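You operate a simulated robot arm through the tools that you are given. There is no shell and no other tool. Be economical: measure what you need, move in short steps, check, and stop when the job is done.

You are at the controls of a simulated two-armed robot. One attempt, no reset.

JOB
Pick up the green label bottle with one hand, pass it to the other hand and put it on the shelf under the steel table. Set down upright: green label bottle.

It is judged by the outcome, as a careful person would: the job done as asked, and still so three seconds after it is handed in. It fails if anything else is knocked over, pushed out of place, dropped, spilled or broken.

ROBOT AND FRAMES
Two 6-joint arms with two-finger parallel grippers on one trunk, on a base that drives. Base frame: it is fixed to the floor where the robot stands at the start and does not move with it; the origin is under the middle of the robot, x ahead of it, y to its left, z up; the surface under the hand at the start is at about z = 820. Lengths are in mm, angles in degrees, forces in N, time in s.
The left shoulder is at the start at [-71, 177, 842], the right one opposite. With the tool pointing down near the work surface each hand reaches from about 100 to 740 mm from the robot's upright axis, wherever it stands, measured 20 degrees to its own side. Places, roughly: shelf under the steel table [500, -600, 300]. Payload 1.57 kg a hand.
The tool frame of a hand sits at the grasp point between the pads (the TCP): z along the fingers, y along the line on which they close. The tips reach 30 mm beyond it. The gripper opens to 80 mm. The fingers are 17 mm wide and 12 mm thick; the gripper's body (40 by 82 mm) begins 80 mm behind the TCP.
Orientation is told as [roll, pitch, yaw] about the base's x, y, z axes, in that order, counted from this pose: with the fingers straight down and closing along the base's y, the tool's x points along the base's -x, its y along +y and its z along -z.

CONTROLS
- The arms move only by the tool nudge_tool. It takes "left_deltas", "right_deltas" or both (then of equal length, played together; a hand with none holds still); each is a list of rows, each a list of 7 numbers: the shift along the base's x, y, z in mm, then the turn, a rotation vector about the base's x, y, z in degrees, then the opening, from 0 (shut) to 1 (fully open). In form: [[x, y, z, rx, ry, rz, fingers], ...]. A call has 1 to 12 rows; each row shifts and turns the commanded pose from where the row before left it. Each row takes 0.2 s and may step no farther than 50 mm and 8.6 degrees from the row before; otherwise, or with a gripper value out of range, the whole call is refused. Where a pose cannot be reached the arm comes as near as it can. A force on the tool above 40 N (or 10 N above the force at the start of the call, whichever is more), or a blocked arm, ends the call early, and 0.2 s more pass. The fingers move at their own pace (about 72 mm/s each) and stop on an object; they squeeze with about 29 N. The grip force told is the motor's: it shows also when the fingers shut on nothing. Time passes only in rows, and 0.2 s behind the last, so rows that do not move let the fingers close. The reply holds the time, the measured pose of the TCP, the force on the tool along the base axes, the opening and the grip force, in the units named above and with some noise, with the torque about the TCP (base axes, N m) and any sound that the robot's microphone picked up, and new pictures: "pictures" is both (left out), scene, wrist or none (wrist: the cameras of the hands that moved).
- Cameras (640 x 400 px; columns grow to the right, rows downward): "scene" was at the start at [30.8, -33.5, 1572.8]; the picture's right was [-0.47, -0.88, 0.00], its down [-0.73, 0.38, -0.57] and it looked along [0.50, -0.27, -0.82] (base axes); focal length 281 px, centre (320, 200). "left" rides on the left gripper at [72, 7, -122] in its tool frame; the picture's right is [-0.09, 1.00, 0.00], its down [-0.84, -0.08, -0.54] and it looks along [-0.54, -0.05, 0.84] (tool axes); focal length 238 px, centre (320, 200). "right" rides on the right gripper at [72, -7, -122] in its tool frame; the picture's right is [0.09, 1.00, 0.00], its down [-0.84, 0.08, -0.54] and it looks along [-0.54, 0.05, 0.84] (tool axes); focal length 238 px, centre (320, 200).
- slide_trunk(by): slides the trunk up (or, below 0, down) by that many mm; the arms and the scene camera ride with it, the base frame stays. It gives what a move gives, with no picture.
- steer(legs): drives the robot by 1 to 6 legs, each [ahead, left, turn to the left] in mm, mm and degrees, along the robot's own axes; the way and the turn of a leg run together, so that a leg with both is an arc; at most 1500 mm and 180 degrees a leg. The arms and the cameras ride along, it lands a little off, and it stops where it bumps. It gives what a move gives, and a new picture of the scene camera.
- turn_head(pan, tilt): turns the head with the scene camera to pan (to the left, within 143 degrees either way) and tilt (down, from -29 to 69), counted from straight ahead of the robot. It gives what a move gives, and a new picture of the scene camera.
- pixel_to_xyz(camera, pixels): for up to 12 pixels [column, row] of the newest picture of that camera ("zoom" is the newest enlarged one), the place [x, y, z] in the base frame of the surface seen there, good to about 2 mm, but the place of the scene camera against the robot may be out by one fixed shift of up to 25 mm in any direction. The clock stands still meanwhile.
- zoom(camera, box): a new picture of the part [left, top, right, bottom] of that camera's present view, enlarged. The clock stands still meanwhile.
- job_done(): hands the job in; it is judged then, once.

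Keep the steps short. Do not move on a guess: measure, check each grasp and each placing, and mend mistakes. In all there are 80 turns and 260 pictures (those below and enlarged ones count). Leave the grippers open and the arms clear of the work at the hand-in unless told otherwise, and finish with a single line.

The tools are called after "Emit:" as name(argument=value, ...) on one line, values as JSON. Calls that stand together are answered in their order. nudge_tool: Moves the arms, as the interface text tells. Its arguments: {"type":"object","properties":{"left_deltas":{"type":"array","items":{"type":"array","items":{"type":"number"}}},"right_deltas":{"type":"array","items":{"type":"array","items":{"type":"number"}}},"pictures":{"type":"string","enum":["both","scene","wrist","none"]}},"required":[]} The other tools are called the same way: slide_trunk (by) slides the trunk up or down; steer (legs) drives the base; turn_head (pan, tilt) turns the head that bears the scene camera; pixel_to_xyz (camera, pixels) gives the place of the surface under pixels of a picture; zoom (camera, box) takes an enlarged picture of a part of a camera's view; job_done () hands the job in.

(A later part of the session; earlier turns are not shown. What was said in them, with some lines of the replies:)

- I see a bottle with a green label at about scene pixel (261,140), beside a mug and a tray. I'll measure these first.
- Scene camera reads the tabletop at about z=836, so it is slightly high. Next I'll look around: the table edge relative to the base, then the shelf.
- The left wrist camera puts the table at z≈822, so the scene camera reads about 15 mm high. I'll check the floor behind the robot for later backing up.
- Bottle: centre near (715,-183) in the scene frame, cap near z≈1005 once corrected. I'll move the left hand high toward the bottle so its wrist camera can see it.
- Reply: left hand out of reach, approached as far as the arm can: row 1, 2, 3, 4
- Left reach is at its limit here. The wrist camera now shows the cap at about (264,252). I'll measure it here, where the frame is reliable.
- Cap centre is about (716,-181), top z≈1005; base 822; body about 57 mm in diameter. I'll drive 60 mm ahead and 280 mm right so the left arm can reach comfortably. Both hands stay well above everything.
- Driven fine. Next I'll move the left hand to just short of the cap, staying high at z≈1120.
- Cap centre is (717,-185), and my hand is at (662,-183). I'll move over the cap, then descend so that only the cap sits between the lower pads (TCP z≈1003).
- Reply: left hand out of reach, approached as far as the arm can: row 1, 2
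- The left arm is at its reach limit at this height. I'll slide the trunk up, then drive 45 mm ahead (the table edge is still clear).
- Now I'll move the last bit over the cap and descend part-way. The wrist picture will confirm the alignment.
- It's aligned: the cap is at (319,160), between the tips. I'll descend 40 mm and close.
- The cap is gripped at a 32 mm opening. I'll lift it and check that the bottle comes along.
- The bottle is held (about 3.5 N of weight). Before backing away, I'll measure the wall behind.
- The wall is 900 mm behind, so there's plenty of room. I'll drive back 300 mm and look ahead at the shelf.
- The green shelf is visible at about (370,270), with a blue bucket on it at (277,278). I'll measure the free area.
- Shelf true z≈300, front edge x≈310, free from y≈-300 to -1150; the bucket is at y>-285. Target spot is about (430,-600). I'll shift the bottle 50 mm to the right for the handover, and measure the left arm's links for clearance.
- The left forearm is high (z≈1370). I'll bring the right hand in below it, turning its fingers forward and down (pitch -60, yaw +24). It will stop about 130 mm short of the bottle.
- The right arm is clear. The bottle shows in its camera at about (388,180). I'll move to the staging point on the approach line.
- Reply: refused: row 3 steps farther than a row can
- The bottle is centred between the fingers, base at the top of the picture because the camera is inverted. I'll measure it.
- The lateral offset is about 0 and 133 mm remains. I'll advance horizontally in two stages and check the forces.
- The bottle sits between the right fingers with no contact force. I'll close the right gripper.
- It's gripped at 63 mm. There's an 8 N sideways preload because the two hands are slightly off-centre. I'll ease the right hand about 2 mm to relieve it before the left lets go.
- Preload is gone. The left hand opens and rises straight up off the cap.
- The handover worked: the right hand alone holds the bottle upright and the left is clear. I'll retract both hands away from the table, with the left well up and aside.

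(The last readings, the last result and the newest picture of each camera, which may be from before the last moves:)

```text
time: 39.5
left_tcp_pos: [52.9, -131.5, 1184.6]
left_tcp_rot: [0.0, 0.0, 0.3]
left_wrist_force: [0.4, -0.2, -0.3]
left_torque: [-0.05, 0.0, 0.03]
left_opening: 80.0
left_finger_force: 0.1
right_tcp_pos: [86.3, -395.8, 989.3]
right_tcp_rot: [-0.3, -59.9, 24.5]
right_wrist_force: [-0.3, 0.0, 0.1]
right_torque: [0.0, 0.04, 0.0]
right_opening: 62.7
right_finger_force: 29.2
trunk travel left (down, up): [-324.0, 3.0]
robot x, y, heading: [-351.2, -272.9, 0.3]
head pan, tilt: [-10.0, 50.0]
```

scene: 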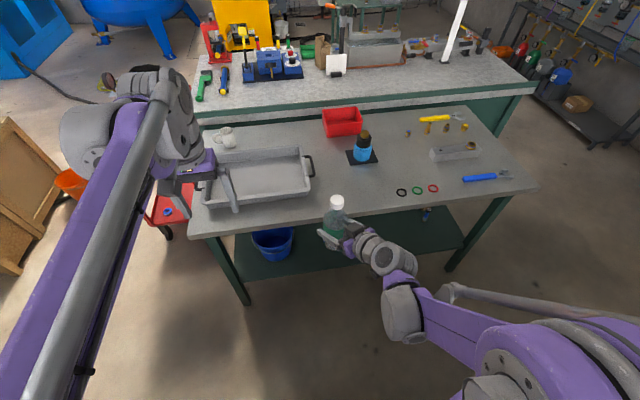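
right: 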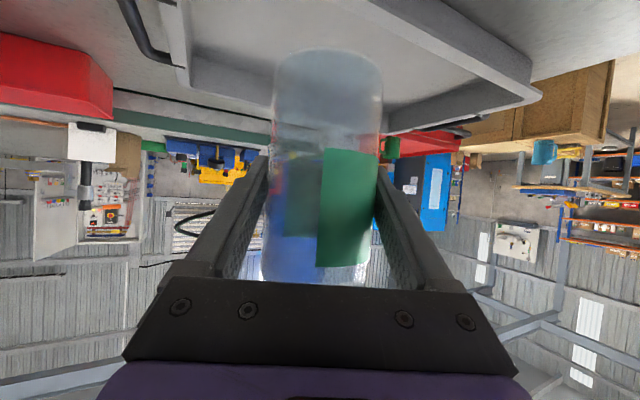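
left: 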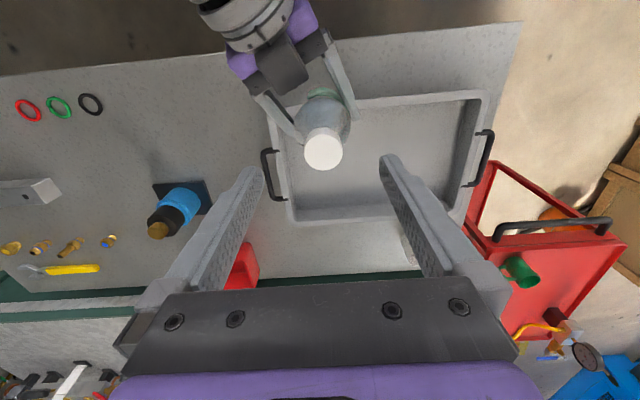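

I'll strafe right to line up with the free shelf span, then lower the trunk in two stages.

Emit:
steer(legs=[[0, -200, 0]])

Emit:
slide_trunk(by=-160)

Emit:
turn_head(pan=-10, tilt=45)

```text
time: 41.9
left_tcp_pos: [52.0, -331.8, 1185.0]
left_tcp_rot: [0.0, 0.0, 0.4]
left_wrist_force: [-0.4, 0.1, 0.8]
left_torque: [0.0, 0.02, -0.03]
left_opening: 80.2
left_finger_force: 0.2
right_tcp_pos: [86.6, -597.1, 988.9]
right_tcp_rot: [-0.3, -60.0, 24.5]
right_wrist_force: [0.5, 0.1, -0.1]
right_torque: [0.02, -0.01, 0.02]
right_opening: 62.8
right_finger_force: 29.0
trunk travel left (down, up): [-324.0, 3.0]
robot x, y, heading: [-350.3, -474.5, 0.2]
head pan, tilt: [-10.0, 50.0]
```

scene: 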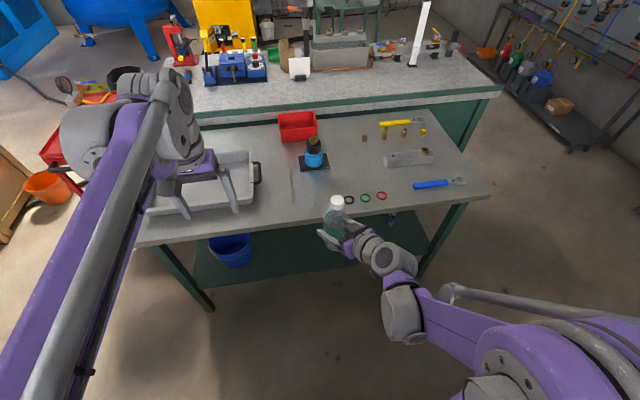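

```text
time: 43.7
left_tcp_pos: [52.5, -332.3, 1025.5]
left_tcp_rot: [0.1, 0.0, 0.5]
left_wrist_force: [0.0, 0.0, -0.4]
left_torque: [0.04, 0.01, 0.02]
left_opening: 79.8
left_finger_force: 0.0
right_tcp_pos: [86.7, -598.5, 829.1]
right_tcp_rot: [-0.3, -60.1, 24.5]
right_wrist_force: [0.6, 1.0, -0.7]
right_torque: [0.0, 0.04, 0.0]
right_opening: 62.8
right_finger_force: 28.7
trunk travel left (down, up): [-164.0, 163.0]
robot x, y, heading: [-353.8, -476.0, 0.3]
head pan, tilt: [-10.0, 50.0]
```

```text
time: 44.4
left_tcp_pos: [52.4, -332.2, 1025.2]
left_tcp_rot: [0.1, 0.1, 0.3]
left_wrist_force: [-0.1, -0.2, 0.5]
left_torque: [-0.03, 0.03, -0.01]
left_opening: 80.0
left_finger_force: 0.2
right_tcp_pos: [88.1, -596.8, 828.7]
right_tcp_rot: [-0.3, -60.1, 24.5]
right_wrist_force: [0.0, 0.4, 0.3]
right_torque: [-0.03, -0.01, 0.03]
right_opening: 62.8
right_finger_force: 28.9
trunk travel left (down, up): [-164.0, 163.0]
robot x, y, heading: [-352.2, -473.9, 0.5]
head pan, tilt: [-10.0, 45.0]
```

scene: 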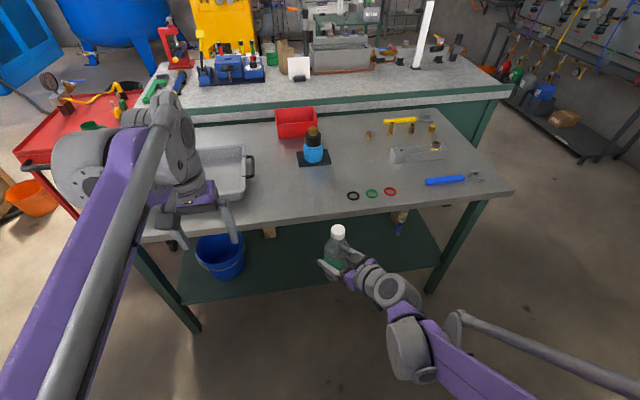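

More of the shelf shows: a bucket at left, plus small items at the back at (268,232) and (400,218). The trunk goes down the rest of the way.

Emit:
slide_trunk(by=-155)

Emit:
turn_head(pan=-15, tilt=38)

Emit:
zoom(camera="scene", box=[120, 150, 520, 400])

```text
time: 46.1
left_tcp_pos: [53.1, -332.2, 870.5]
left_tcp_rot: [0.0, 0.0, 0.4]
left_wrist_force: [0.0, -0.9, -0.1]
left_torque: [-0.02, 0.01, -0.03]
left_opening: 79.9
left_finger_force: 0.0
right_tcp_pos: [87.0, -597.2, 673.3]
right_tcp_rot: [-0.4, -60.0, 24.5]
right_wrist_force: [0.3, -0.1, -0.4]
right_torque: [-0.02, 0.01, 0.02]
right_opening: 62.7
right_finger_force: 29.3
trunk travel left (down, up): [-9.0, 318.0]
robot x, y, heading: [-355.1, -475.4, 0.2]
head pan, tilt: [-10.0, 45.0]
```

```text
time: 46.8
left_tcp_pos: [52.8, -331.8, 870.8]
left_tcp_rot: [0.1, 0.0, 0.4]
left_wrist_force: [-0.3, 0.1, 0.4]
left_torque: [0.0, 0.0, -0.04]
left_opening: 79.8
left_finger_force: 0.0
right_tcp_pos: [86.9, -597.3, 673.6]
right_tcp_rot: [-0.3, -60.1, 24.6]
right_wrist_force: [-0.8, -1.0, -0.6]
right_torque: [0.02, -0.02, 0.02]
right_opening: 63.0
right_finger_force: 29.1
trunk travel left (down, up): [-9.0, 318.0]
robot x, y, heading: [-351.9, -477.3, 0.2]
head pan, tilt: [-15.0, 38.0]
```

scene: 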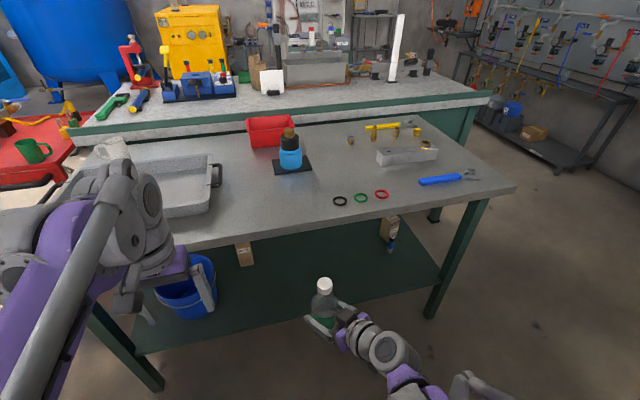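

```text
1.60 times, centred on (320, 275) of scene
```

zoom: 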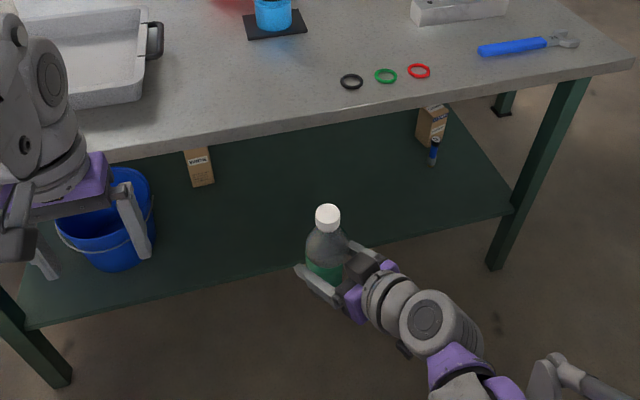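

Emit:
pixel_to_xyz(camera="scene", pixels=[[245, 263], [392, 250], [390, 225], [215, 290], [300, 260], [340, 265], [380, 260], [260, 302], [400, 283], [300, 229], [460, 206], [320, 250]])

```text
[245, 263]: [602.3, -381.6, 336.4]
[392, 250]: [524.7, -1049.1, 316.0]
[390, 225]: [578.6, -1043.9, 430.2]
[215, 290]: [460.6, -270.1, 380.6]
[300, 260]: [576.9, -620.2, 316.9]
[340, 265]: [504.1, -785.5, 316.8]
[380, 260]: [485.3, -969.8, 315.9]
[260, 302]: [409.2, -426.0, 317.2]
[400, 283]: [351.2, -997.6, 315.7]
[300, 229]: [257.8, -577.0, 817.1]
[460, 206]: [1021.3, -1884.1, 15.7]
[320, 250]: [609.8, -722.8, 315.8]
```

The target area near (440,-640) is clear. Shelf true z≈301, so the TCP ends near z≈368. I'll lower the right hand to about z 470 in front of the table and raise the left a bit.

Emit:
nudge_tool(right_deltas=[[0, 0, -40, 0, 0, 0, 0], [0, 0, -40, 0, 0, 0, 0], [0, 0, -40, 0, 0, 0, 0], [0, 0, -40, 0, 0, 0, 0], [0, 0, -43, 0, 0, 0, 0]], left_deltas=[[0, 0, 20, 0, 0, 0, 1], [0, 0, 20, 0, 0, 0, 1], [0, 0, 20, 0, 0, 0, 1], [0, 0, 20, 0, 0, 0, 1], [0, 0, 0, 0, 0, 0, 1]], pictures="both")

```text
time: 48.0
left_tcp_pos: [53.8, -332.5, 951.0]
left_tcp_rot: [0.0, 0.0, 0.4]
left_wrist_force: [0.2, 0.3, 0.1]
left_torque: [-0.02, 0.05, -0.02]
left_opening: 79.8
left_finger_force: 0.1
right_tcp_pos: [119.8, -598.0, 495.3]
right_tcp_rot: [-0.3, -59.8, 24.5]
right_wrist_force: [-0.8, 0.0, 0.1]
right_torque: [0.0, 0.0, 0.0]
right_opening: 62.6
right_finger_force: 29.4
right hand out of reach, approached as far as the arm can: row 4, 5
trunk travel left (down, up): [-9.0, 318.0]
robot x, y, heading: [-354.4, -474.1, 0.3]
head pan, tilt: [-15.0, 38.0]
```

scene: 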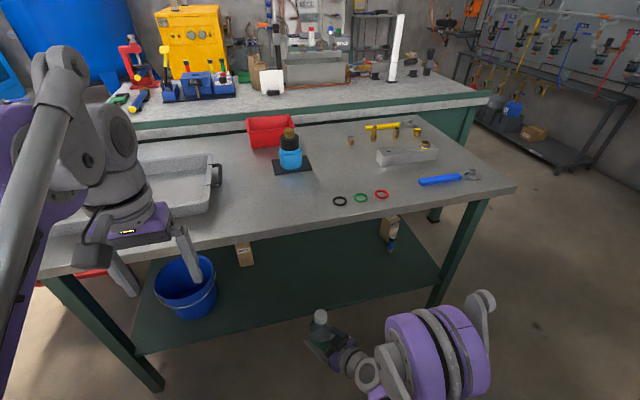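
right: 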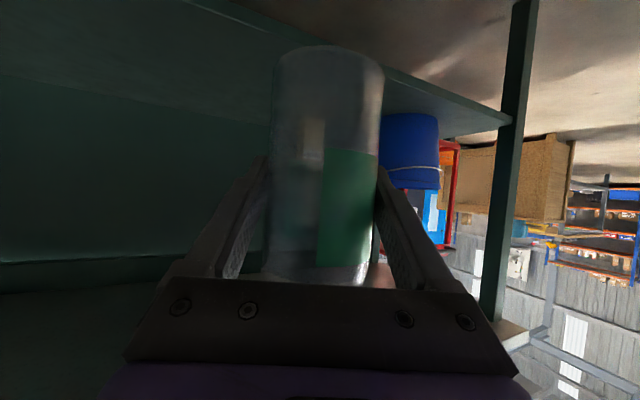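
left: 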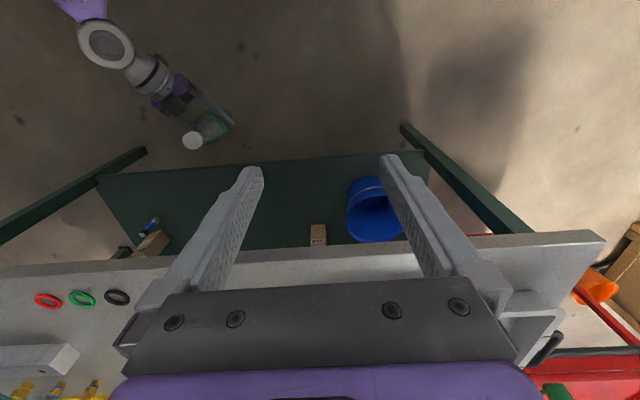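

The arm hit a limit close in. Extending should free it, but the elbow has risen, so I'll check where it is against the table edge.

Emit:
pixel_to_xyz(camera="scene", pixels=[[400, 320], [430, 320], [460, 310], [485, 300], [400, 350], [320, 316], [365, 375], [300, 229]])

Emit:
nudge_tool(right_deltas=[[25, 0, 0, 0, 0, 0, 0], [25, 0, 0, 0, 0, 0, 0], [25, -5, -10, 0, 0, 0, 0], [25, -5, -10, 0, 0, 0, 0]], pictures="both")

```text
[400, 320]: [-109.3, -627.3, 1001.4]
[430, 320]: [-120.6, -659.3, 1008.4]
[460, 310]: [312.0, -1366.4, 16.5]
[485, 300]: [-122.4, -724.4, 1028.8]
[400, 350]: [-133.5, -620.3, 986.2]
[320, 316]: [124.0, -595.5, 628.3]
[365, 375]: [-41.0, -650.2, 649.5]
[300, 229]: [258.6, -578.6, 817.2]
```

```text
time: 49.0
left_tcp_pos: [55.0, -331.9, 950.9]
left_tcp_rot: [0.1, 0.1, 0.4]
left_wrist_force: [-0.4, 0.3, 0.0]
left_torque: [0.0, 0.01, 0.05]
left_opening: 80.0
left_finger_force: 0.0
right_tcp_pos: [218.4, -607.2, 477.9]
right_tcp_rot: [-0.3, -60.0, 24.6]
right_wrist_force: [0.1, -0.2, -0.7]
right_torque: [0.01, 0.0, 0.01]
right_opening: 62.8
right_finger_force: 29.2
trunk travel left (down, up): [-9.0, 318.0]
robot x, y, heading: [-352.4, -475.5, 0.1]
head pan, tilt: [-15.0, 38.0]
```

scene: 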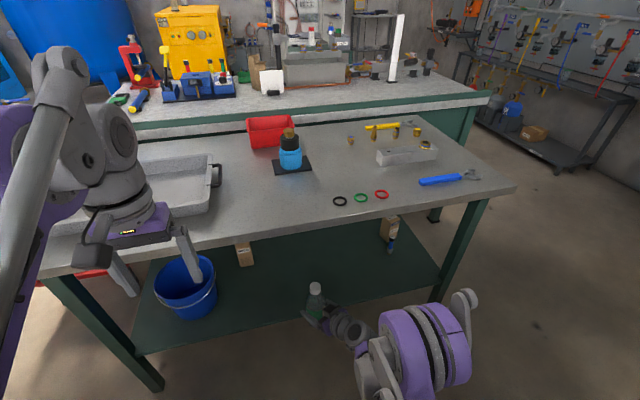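
right: 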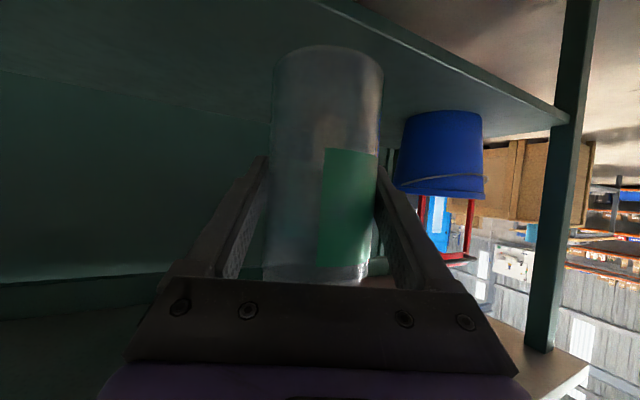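

The elbow sits at x≈-110 and the forearm stays in front of the table edge, so the path is clear. I'll keep extending onto the shelf at this height (bottle base about 110 mm above the shelf).

Emit:
nudge_tool(right_deltas=[[30, -5, -5, 0, 0, 0, 0], [30, -5, -5, 0, 0, 0, 0], [30, -5, -5, 0, 0, 0, 0], [30, -5, -5, 0, 0, 0, 0], [30, -5, -5, 0, 0, 0, 0], [30, -5, -5, 0, 0, 0, 0]], pictures="both")

```text
time: 50.4
left_tcp_pos: [54.6, -332.8, 950.8]
left_tcp_rot: [0.0, -0.1, 0.5]
left_wrist_force: [0.3, 0.5, 0.1]
left_torque: [0.03, -0.02, 0.0]
left_opening: 80.1
left_finger_force: 0.2
right_tcp_pos: [398.9, -639.2, 446.7]
right_tcp_rot: [-0.3, -59.9, 24.6]
right_wrist_force: [0.0, 0.0, 0.7]
right_torque: [0.02, 0.01, 0.01]
right_opening: 62.9
right_finger_force: 28.7
trunk travel left (down, up): [-9.0, 318.0]
robot x, y, heading: [-356.4, -472.2, 0.3]
head pan, tilt: [-15.0, 38.0]
```

scene: 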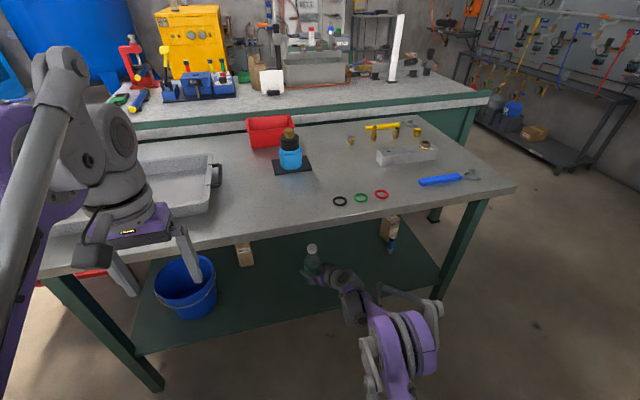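
right: 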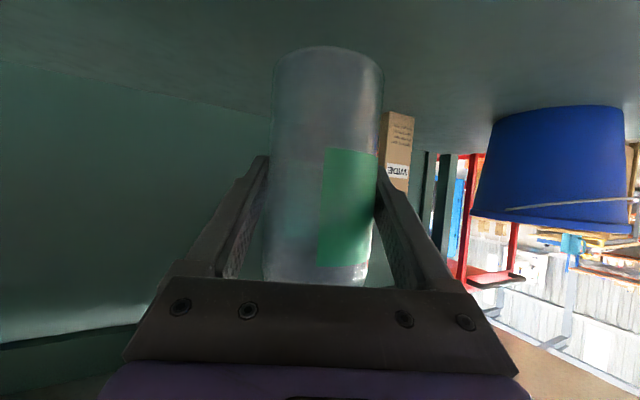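

Now over the shelf, with the bottle upright. I'll measure the shelf height with the right wrist camera and check forearm-to-table clearance.

Emit:
pixel_to_xyz(camera="right", pixels=[[320, 20], [230, 60], [420, 60], [320, 47], [320, 60], [200, 30]])

Emit:
pixel_to_xyz(camera="scene", pixels=[[355, 305], [385, 320], [420, 320], [340, 285], [435, 310], [312, 228]])

```text
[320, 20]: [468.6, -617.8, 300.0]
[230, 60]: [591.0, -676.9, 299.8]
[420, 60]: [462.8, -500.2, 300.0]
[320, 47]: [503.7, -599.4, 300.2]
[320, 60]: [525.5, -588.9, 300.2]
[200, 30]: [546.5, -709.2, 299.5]
```

```text
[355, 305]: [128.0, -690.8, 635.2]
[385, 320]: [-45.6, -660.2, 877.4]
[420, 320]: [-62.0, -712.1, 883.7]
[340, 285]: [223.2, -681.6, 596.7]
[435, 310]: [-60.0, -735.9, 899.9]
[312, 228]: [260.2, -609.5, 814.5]
```

Shelf z = 300.0, so contact is expected near TCP z≈367. Links are clear. I'll descend to about 377 and look.

Emit:
nudge_tool(right_deltas=[[5, 0, -25, 0, 0, 0, 0], [5, 0, -25, 0, 0, 0, 0], [0, 0, -15, 0, 0, 0, 0], [0, 0, -5, 0, 0, 0, 0]], pictures="both")

Emit:
zoom(camera="scene", box=[240, 220, 400, 330])

```text
time: 51.4
left_tcp_pos: [54.0, -333.2, 950.6]
left_tcp_rot: [0.0, 0.1, 0.4]
left_wrist_force: [0.0, -0.4, 0.3]
left_torque: [0.01, 0.01, -0.02]
left_opening: 80.1
left_finger_force: 0.1
right_tcp_pos: [406.3, -638.2, 376.9]
right_tcp_rot: [-0.2, -60.0, 24.5]
right_wrist_force: [0.0, 0.3, -0.7]
right_torque: [0.01, 0.02, -0.01]
right_opening: 62.5
right_finger_force: 28.7
trunk travel left (down, up): [-9.0, 318.0]
robot x, y, heading: [-352.8, -475.5, 0.2]
head pan, tilt: [-15.0, 38.0]
```

scene: 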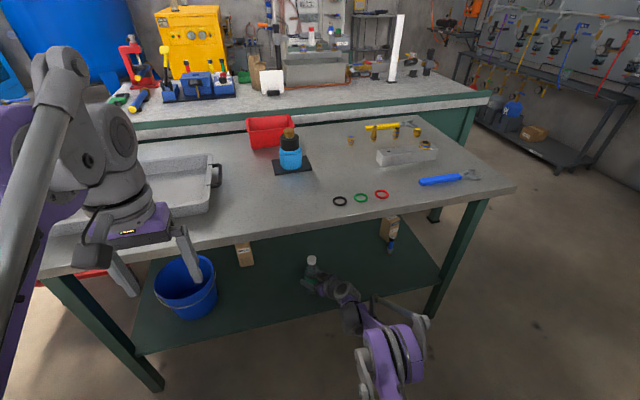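
right: 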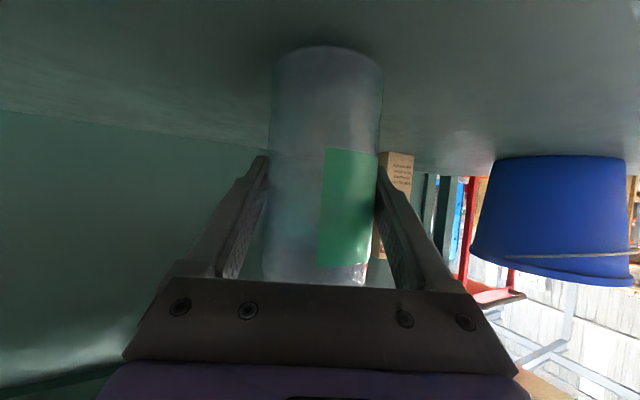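

```text
3.64 times, centred on (320, 275) of scene
```

zoom: 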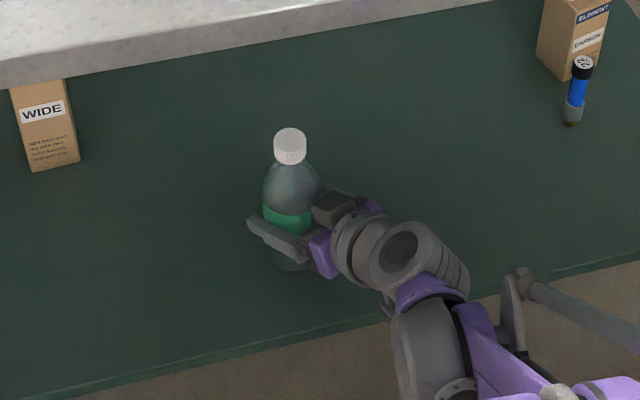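

The bottle hangs upright about 9 mm above the shelf, well away from the boxes and bucket. I'll go down in small steps until contact shows.

Emit:
nudge_tool(right_deltas=[[0, 0, -3, 0, 0, 0, 0], [0, 0, -3, 0, 0, 0, 0], [0, 0, -2, 0, 0, 0, 0], [0, 0, 0, 0, 0, 0, 0]], pictures="none")

```text
time: 52.4
left_tcp_pos: [53.8, -331.7, 951.6]
left_tcp_rot: [0.0, 0.0, 0.5]
left_wrist_force: [0.1, -0.2, -0.6]
left_torque: [0.03, -0.03, 0.0]
left_opening: 80.1
left_finger_force: 0.2
right_tcp_pos: [406.7, -640.6, 369.1]
right_tcp_rot: [-0.2, -60.1, 24.4]
right_wrist_force: [0.3, 0.7, 0.7]
right_torque: [-0.01, 0.01, -0.02]
right_opening: 62.8
right_finger_force: 29.0
trunk travel left (down, up): [-9.0, 318.0]
robot x, y, heading: [-353.8, -471.7, 0.4]
head pan, tilt: [-15.0, 38.0]
```

Emit:
nudge_tool(right_deltas=[[0, 0, -1, 0, 0, 0, 0], [0, 0, -1, 0, 0, 0, 0], [0, 0, 0, 0, 0, 0, 0]], pictures="wrist")

```text
time: 53.2
left_tcp_pos: [52.7, -332.3, 951.2]
left_tcp_rot: [0.0, -0.1, 0.4]
left_wrist_force: [-0.9, -0.7, -0.2]
left_torque: [-0.02, 0.04, 0.01]
left_opening: 80.0
left_finger_force: 0.1
right_tcp_pos: [407.6, -639.8, 368.3]
right_tcp_rot: [-0.3, -60.1, 24.5]
right_wrist_force: [1.4, -3.5, 8.0]
right_torque: [0.0, 0.03, 0.0]
right_opening: 62.8
right_finger_force: 29.2
trunk travel left (down, up): [-9.0, 318.0]
robot x, y, heading: [-351.9, -472.5, 0.4]
head pan, tilt: [-15.0, 38.0]
```

right: 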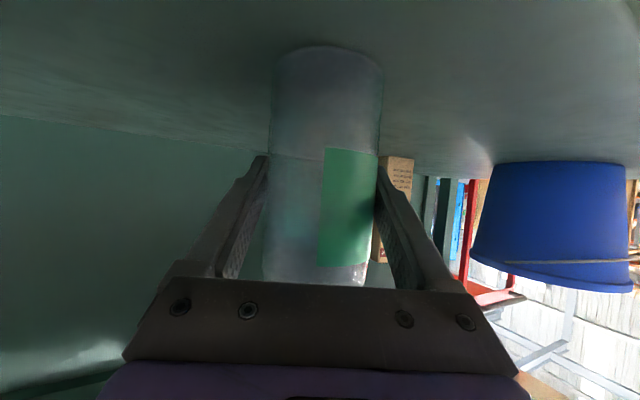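

Contact: 8 N upward at z 368, and the bottle is standing on the shelf. I'll open gently and check before retreating.

Emit:
nudge_tool(right_deltas=[[0, 0, 0, 0, 0, 0, 0.85], [0, 0, 0, 0, 0, 0, 1], [0, 0, 0, 0, 0, 0, 1]], pictures="wrist")

```text
time: 54.0
left_tcp_pos: [53.8, -331.8, 951.1]
left_tcp_rot: [-0.1, -0.1, 0.4]
left_wrist_force: [-0.3, 0.4, 0.4]
left_torque: [-0.01, 0.03, 0.01]
left_opening: 79.8
left_finger_force: 0.1
right_tcp_pos: [408.5, -638.2, 367.6]
right_tcp_rot: [-0.2, -60.0, 24.6]
right_wrist_force: [-0.1, -0.7, 0.4]
right_torque: [0.0, -0.01, -0.01]
right_opening: 80.1
right_finger_force: 0.1
trunk travel left (down, up): [-9.0, 318.0]
robot x, y, heading: [-355.4, -472.6, 0.0]
head pan, tilt: [-15.0, 38.0]
```

right: 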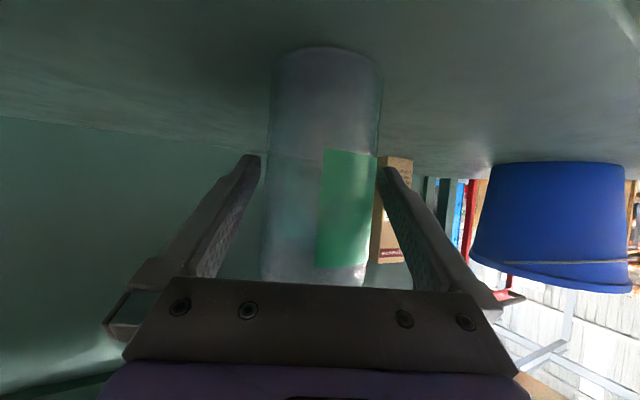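

It stands free with both fingers clear. I'll retreat straight back along the finger direction.

Emit:
nudge_tool(right_deltas=[[-9.1, -4.1, 0, 0, 0, 0, 1], [-18.2, -8.3, 0, 0, 0, 0, 1], [-18.2, -8.3, 0, 0, 0, 0, 1], [-22.8, -10.3, 0, 0, 0, 0, 1], [-27.3, -12.4, 5, 0, 0, 0, 1], [-27.3, -12.4, 10, 0, 0, 0, 1]], pictures="both")

Emit:
zoom(camera="scene", box=[240, 220, 400, 330])

```text
time: 55.4
left_tcp_pos: [52.7, -332.3, 950.7]
left_tcp_rot: [0.0, 0.0, 0.4]
left_wrist_force: [-0.4, 0.5, -0.3]
left_torque: [0.02, 0.03, -0.04]
left_opening: 80.0
left_finger_force: 0.0
right_tcp_pos: [284.7, -694.8, 381.3]
right_tcp_rot: [-0.4, -60.1, 24.6]
right_wrist_force: [-0.6, -0.2, 0.3]
right_torque: [-0.02, 0.0, 0.03]
right_opening: 79.9
right_finger_force: 0.0
trunk travel left (down, up): [-9.0, 318.0]
robot x, y, heading: [-354.8, -472.8, 0.3]
head pan, tilt: [-15.0, 38.0]
```

scene: 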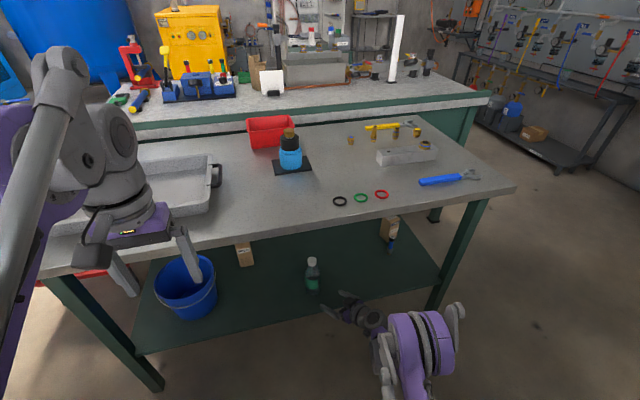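
right: 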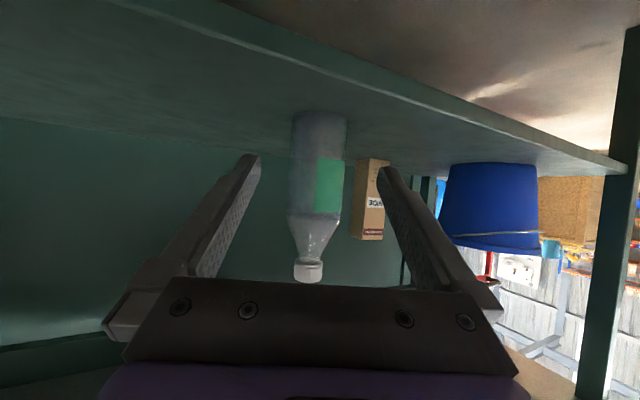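

```text
3.64 times, centred on (320, 275) of scene
```

zoom: 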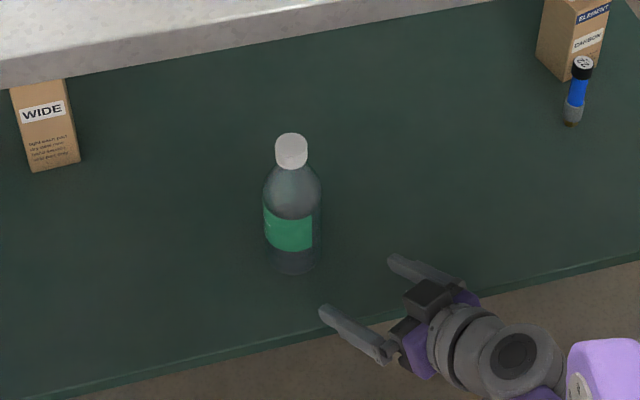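

The bottle stands upright on the shelf. I'll pull the right hand fully clear of the shelf.

Emit:
nudge_tool(right_deltas=[[-30, -10, 20, 0, 0, 0, 1], [-30, -10, 20, 0, 0, 0, 1], [-30, 0, 30, 0, 0, 0, 1], [-10, 0, 30, 0, 0, 0, 1]], pictures="scene")

Emit:
steer(legs=[[-60, 0, 0]])

Emit:
zoom(camera="scene", box=[140, 200, 460, 400])

```text
time: 56.4
left_tcp_pos: [53.2, -330.5, 951.2]
left_tcp_rot: [0.0, 0.0, 0.4]
left_wrist_force: [-0.4, 0.1, -0.9]
left_torque: [-0.01, 0.03, 0.0]
left_opening: 80.2
left_finger_force: 0.0
right_tcp_pos: [184.2, -715.7, 481.6]
right_tcp_rot: [-0.5, -60.1, 24.7]
right_wrist_force: [-0.1, -0.2, 0.1]
right_torque: [-0.04, 0.0, 0.04]
right_opening: 79.9
right_finger_force: 0.0
trunk travel left (down, up): [-9.0, 318.0]
robot x, y, heading: [-352.8, -474.1, 0.2]
head pan, tilt: [-15.0, 38.0]
```

scene: 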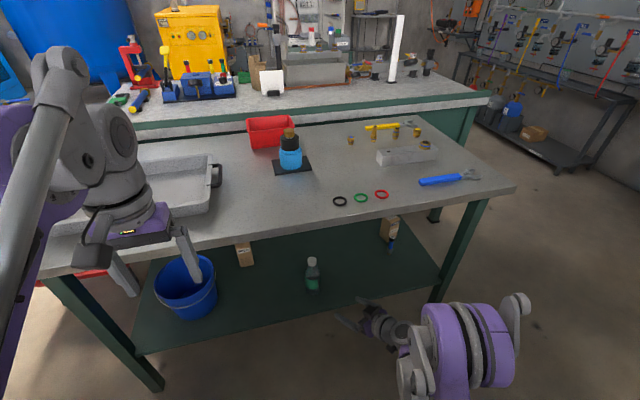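

```text
time: 57.4
left_tcp_pos: [-5.8, -331.7, 951.2]
left_tcp_rot: [0.0, 0.0, 0.4]
left_wrist_force: [0.3, 0.8, 0.6]
left_torque: [0.02, 0.01, 0.02]
left_opening: 80.0
left_finger_force: 0.0
right_tcp_pos: [125.2, -715.3, 481.4]
right_tcp_rot: [-0.4, -60.0, 24.6]
right_wrist_force: [-0.7, -1.4, -0.6]
right_torque: [0.03, -0.01, 0.01]
right_opening: 80.0
right_finger_force: 0.1
trunk travel left (down, up): [-9.0, 318.0]
robot x, y, heading: [-409.2, -473.8, 0.3]
head pan, tilt: [-15.0, 38.0]
```

scene: 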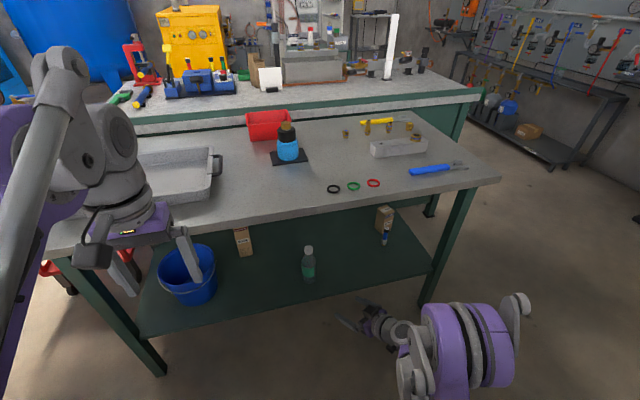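

```text
2.00 times, centred on (300, 300) of scene
```

zoom: 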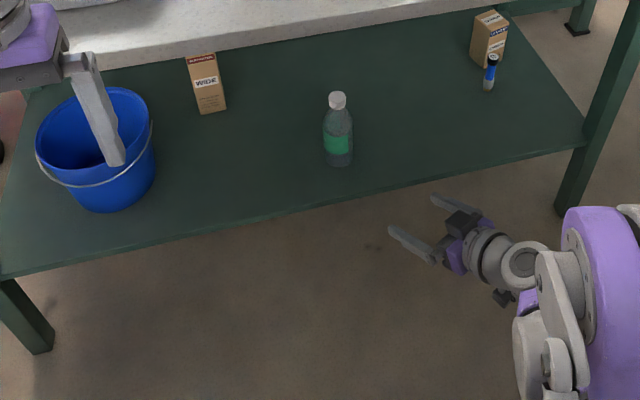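

The bottle stands upright on the shelf. Nothing else was moved, both grippers are open and the arms are clear, so I'm handing in.

Emit:
job_done()

```text
The job is handed in.
```

The green label bottle was picked up with the left hand, passed to the right and set upright on the shelf under the steel table, and nothing else was disturbed.
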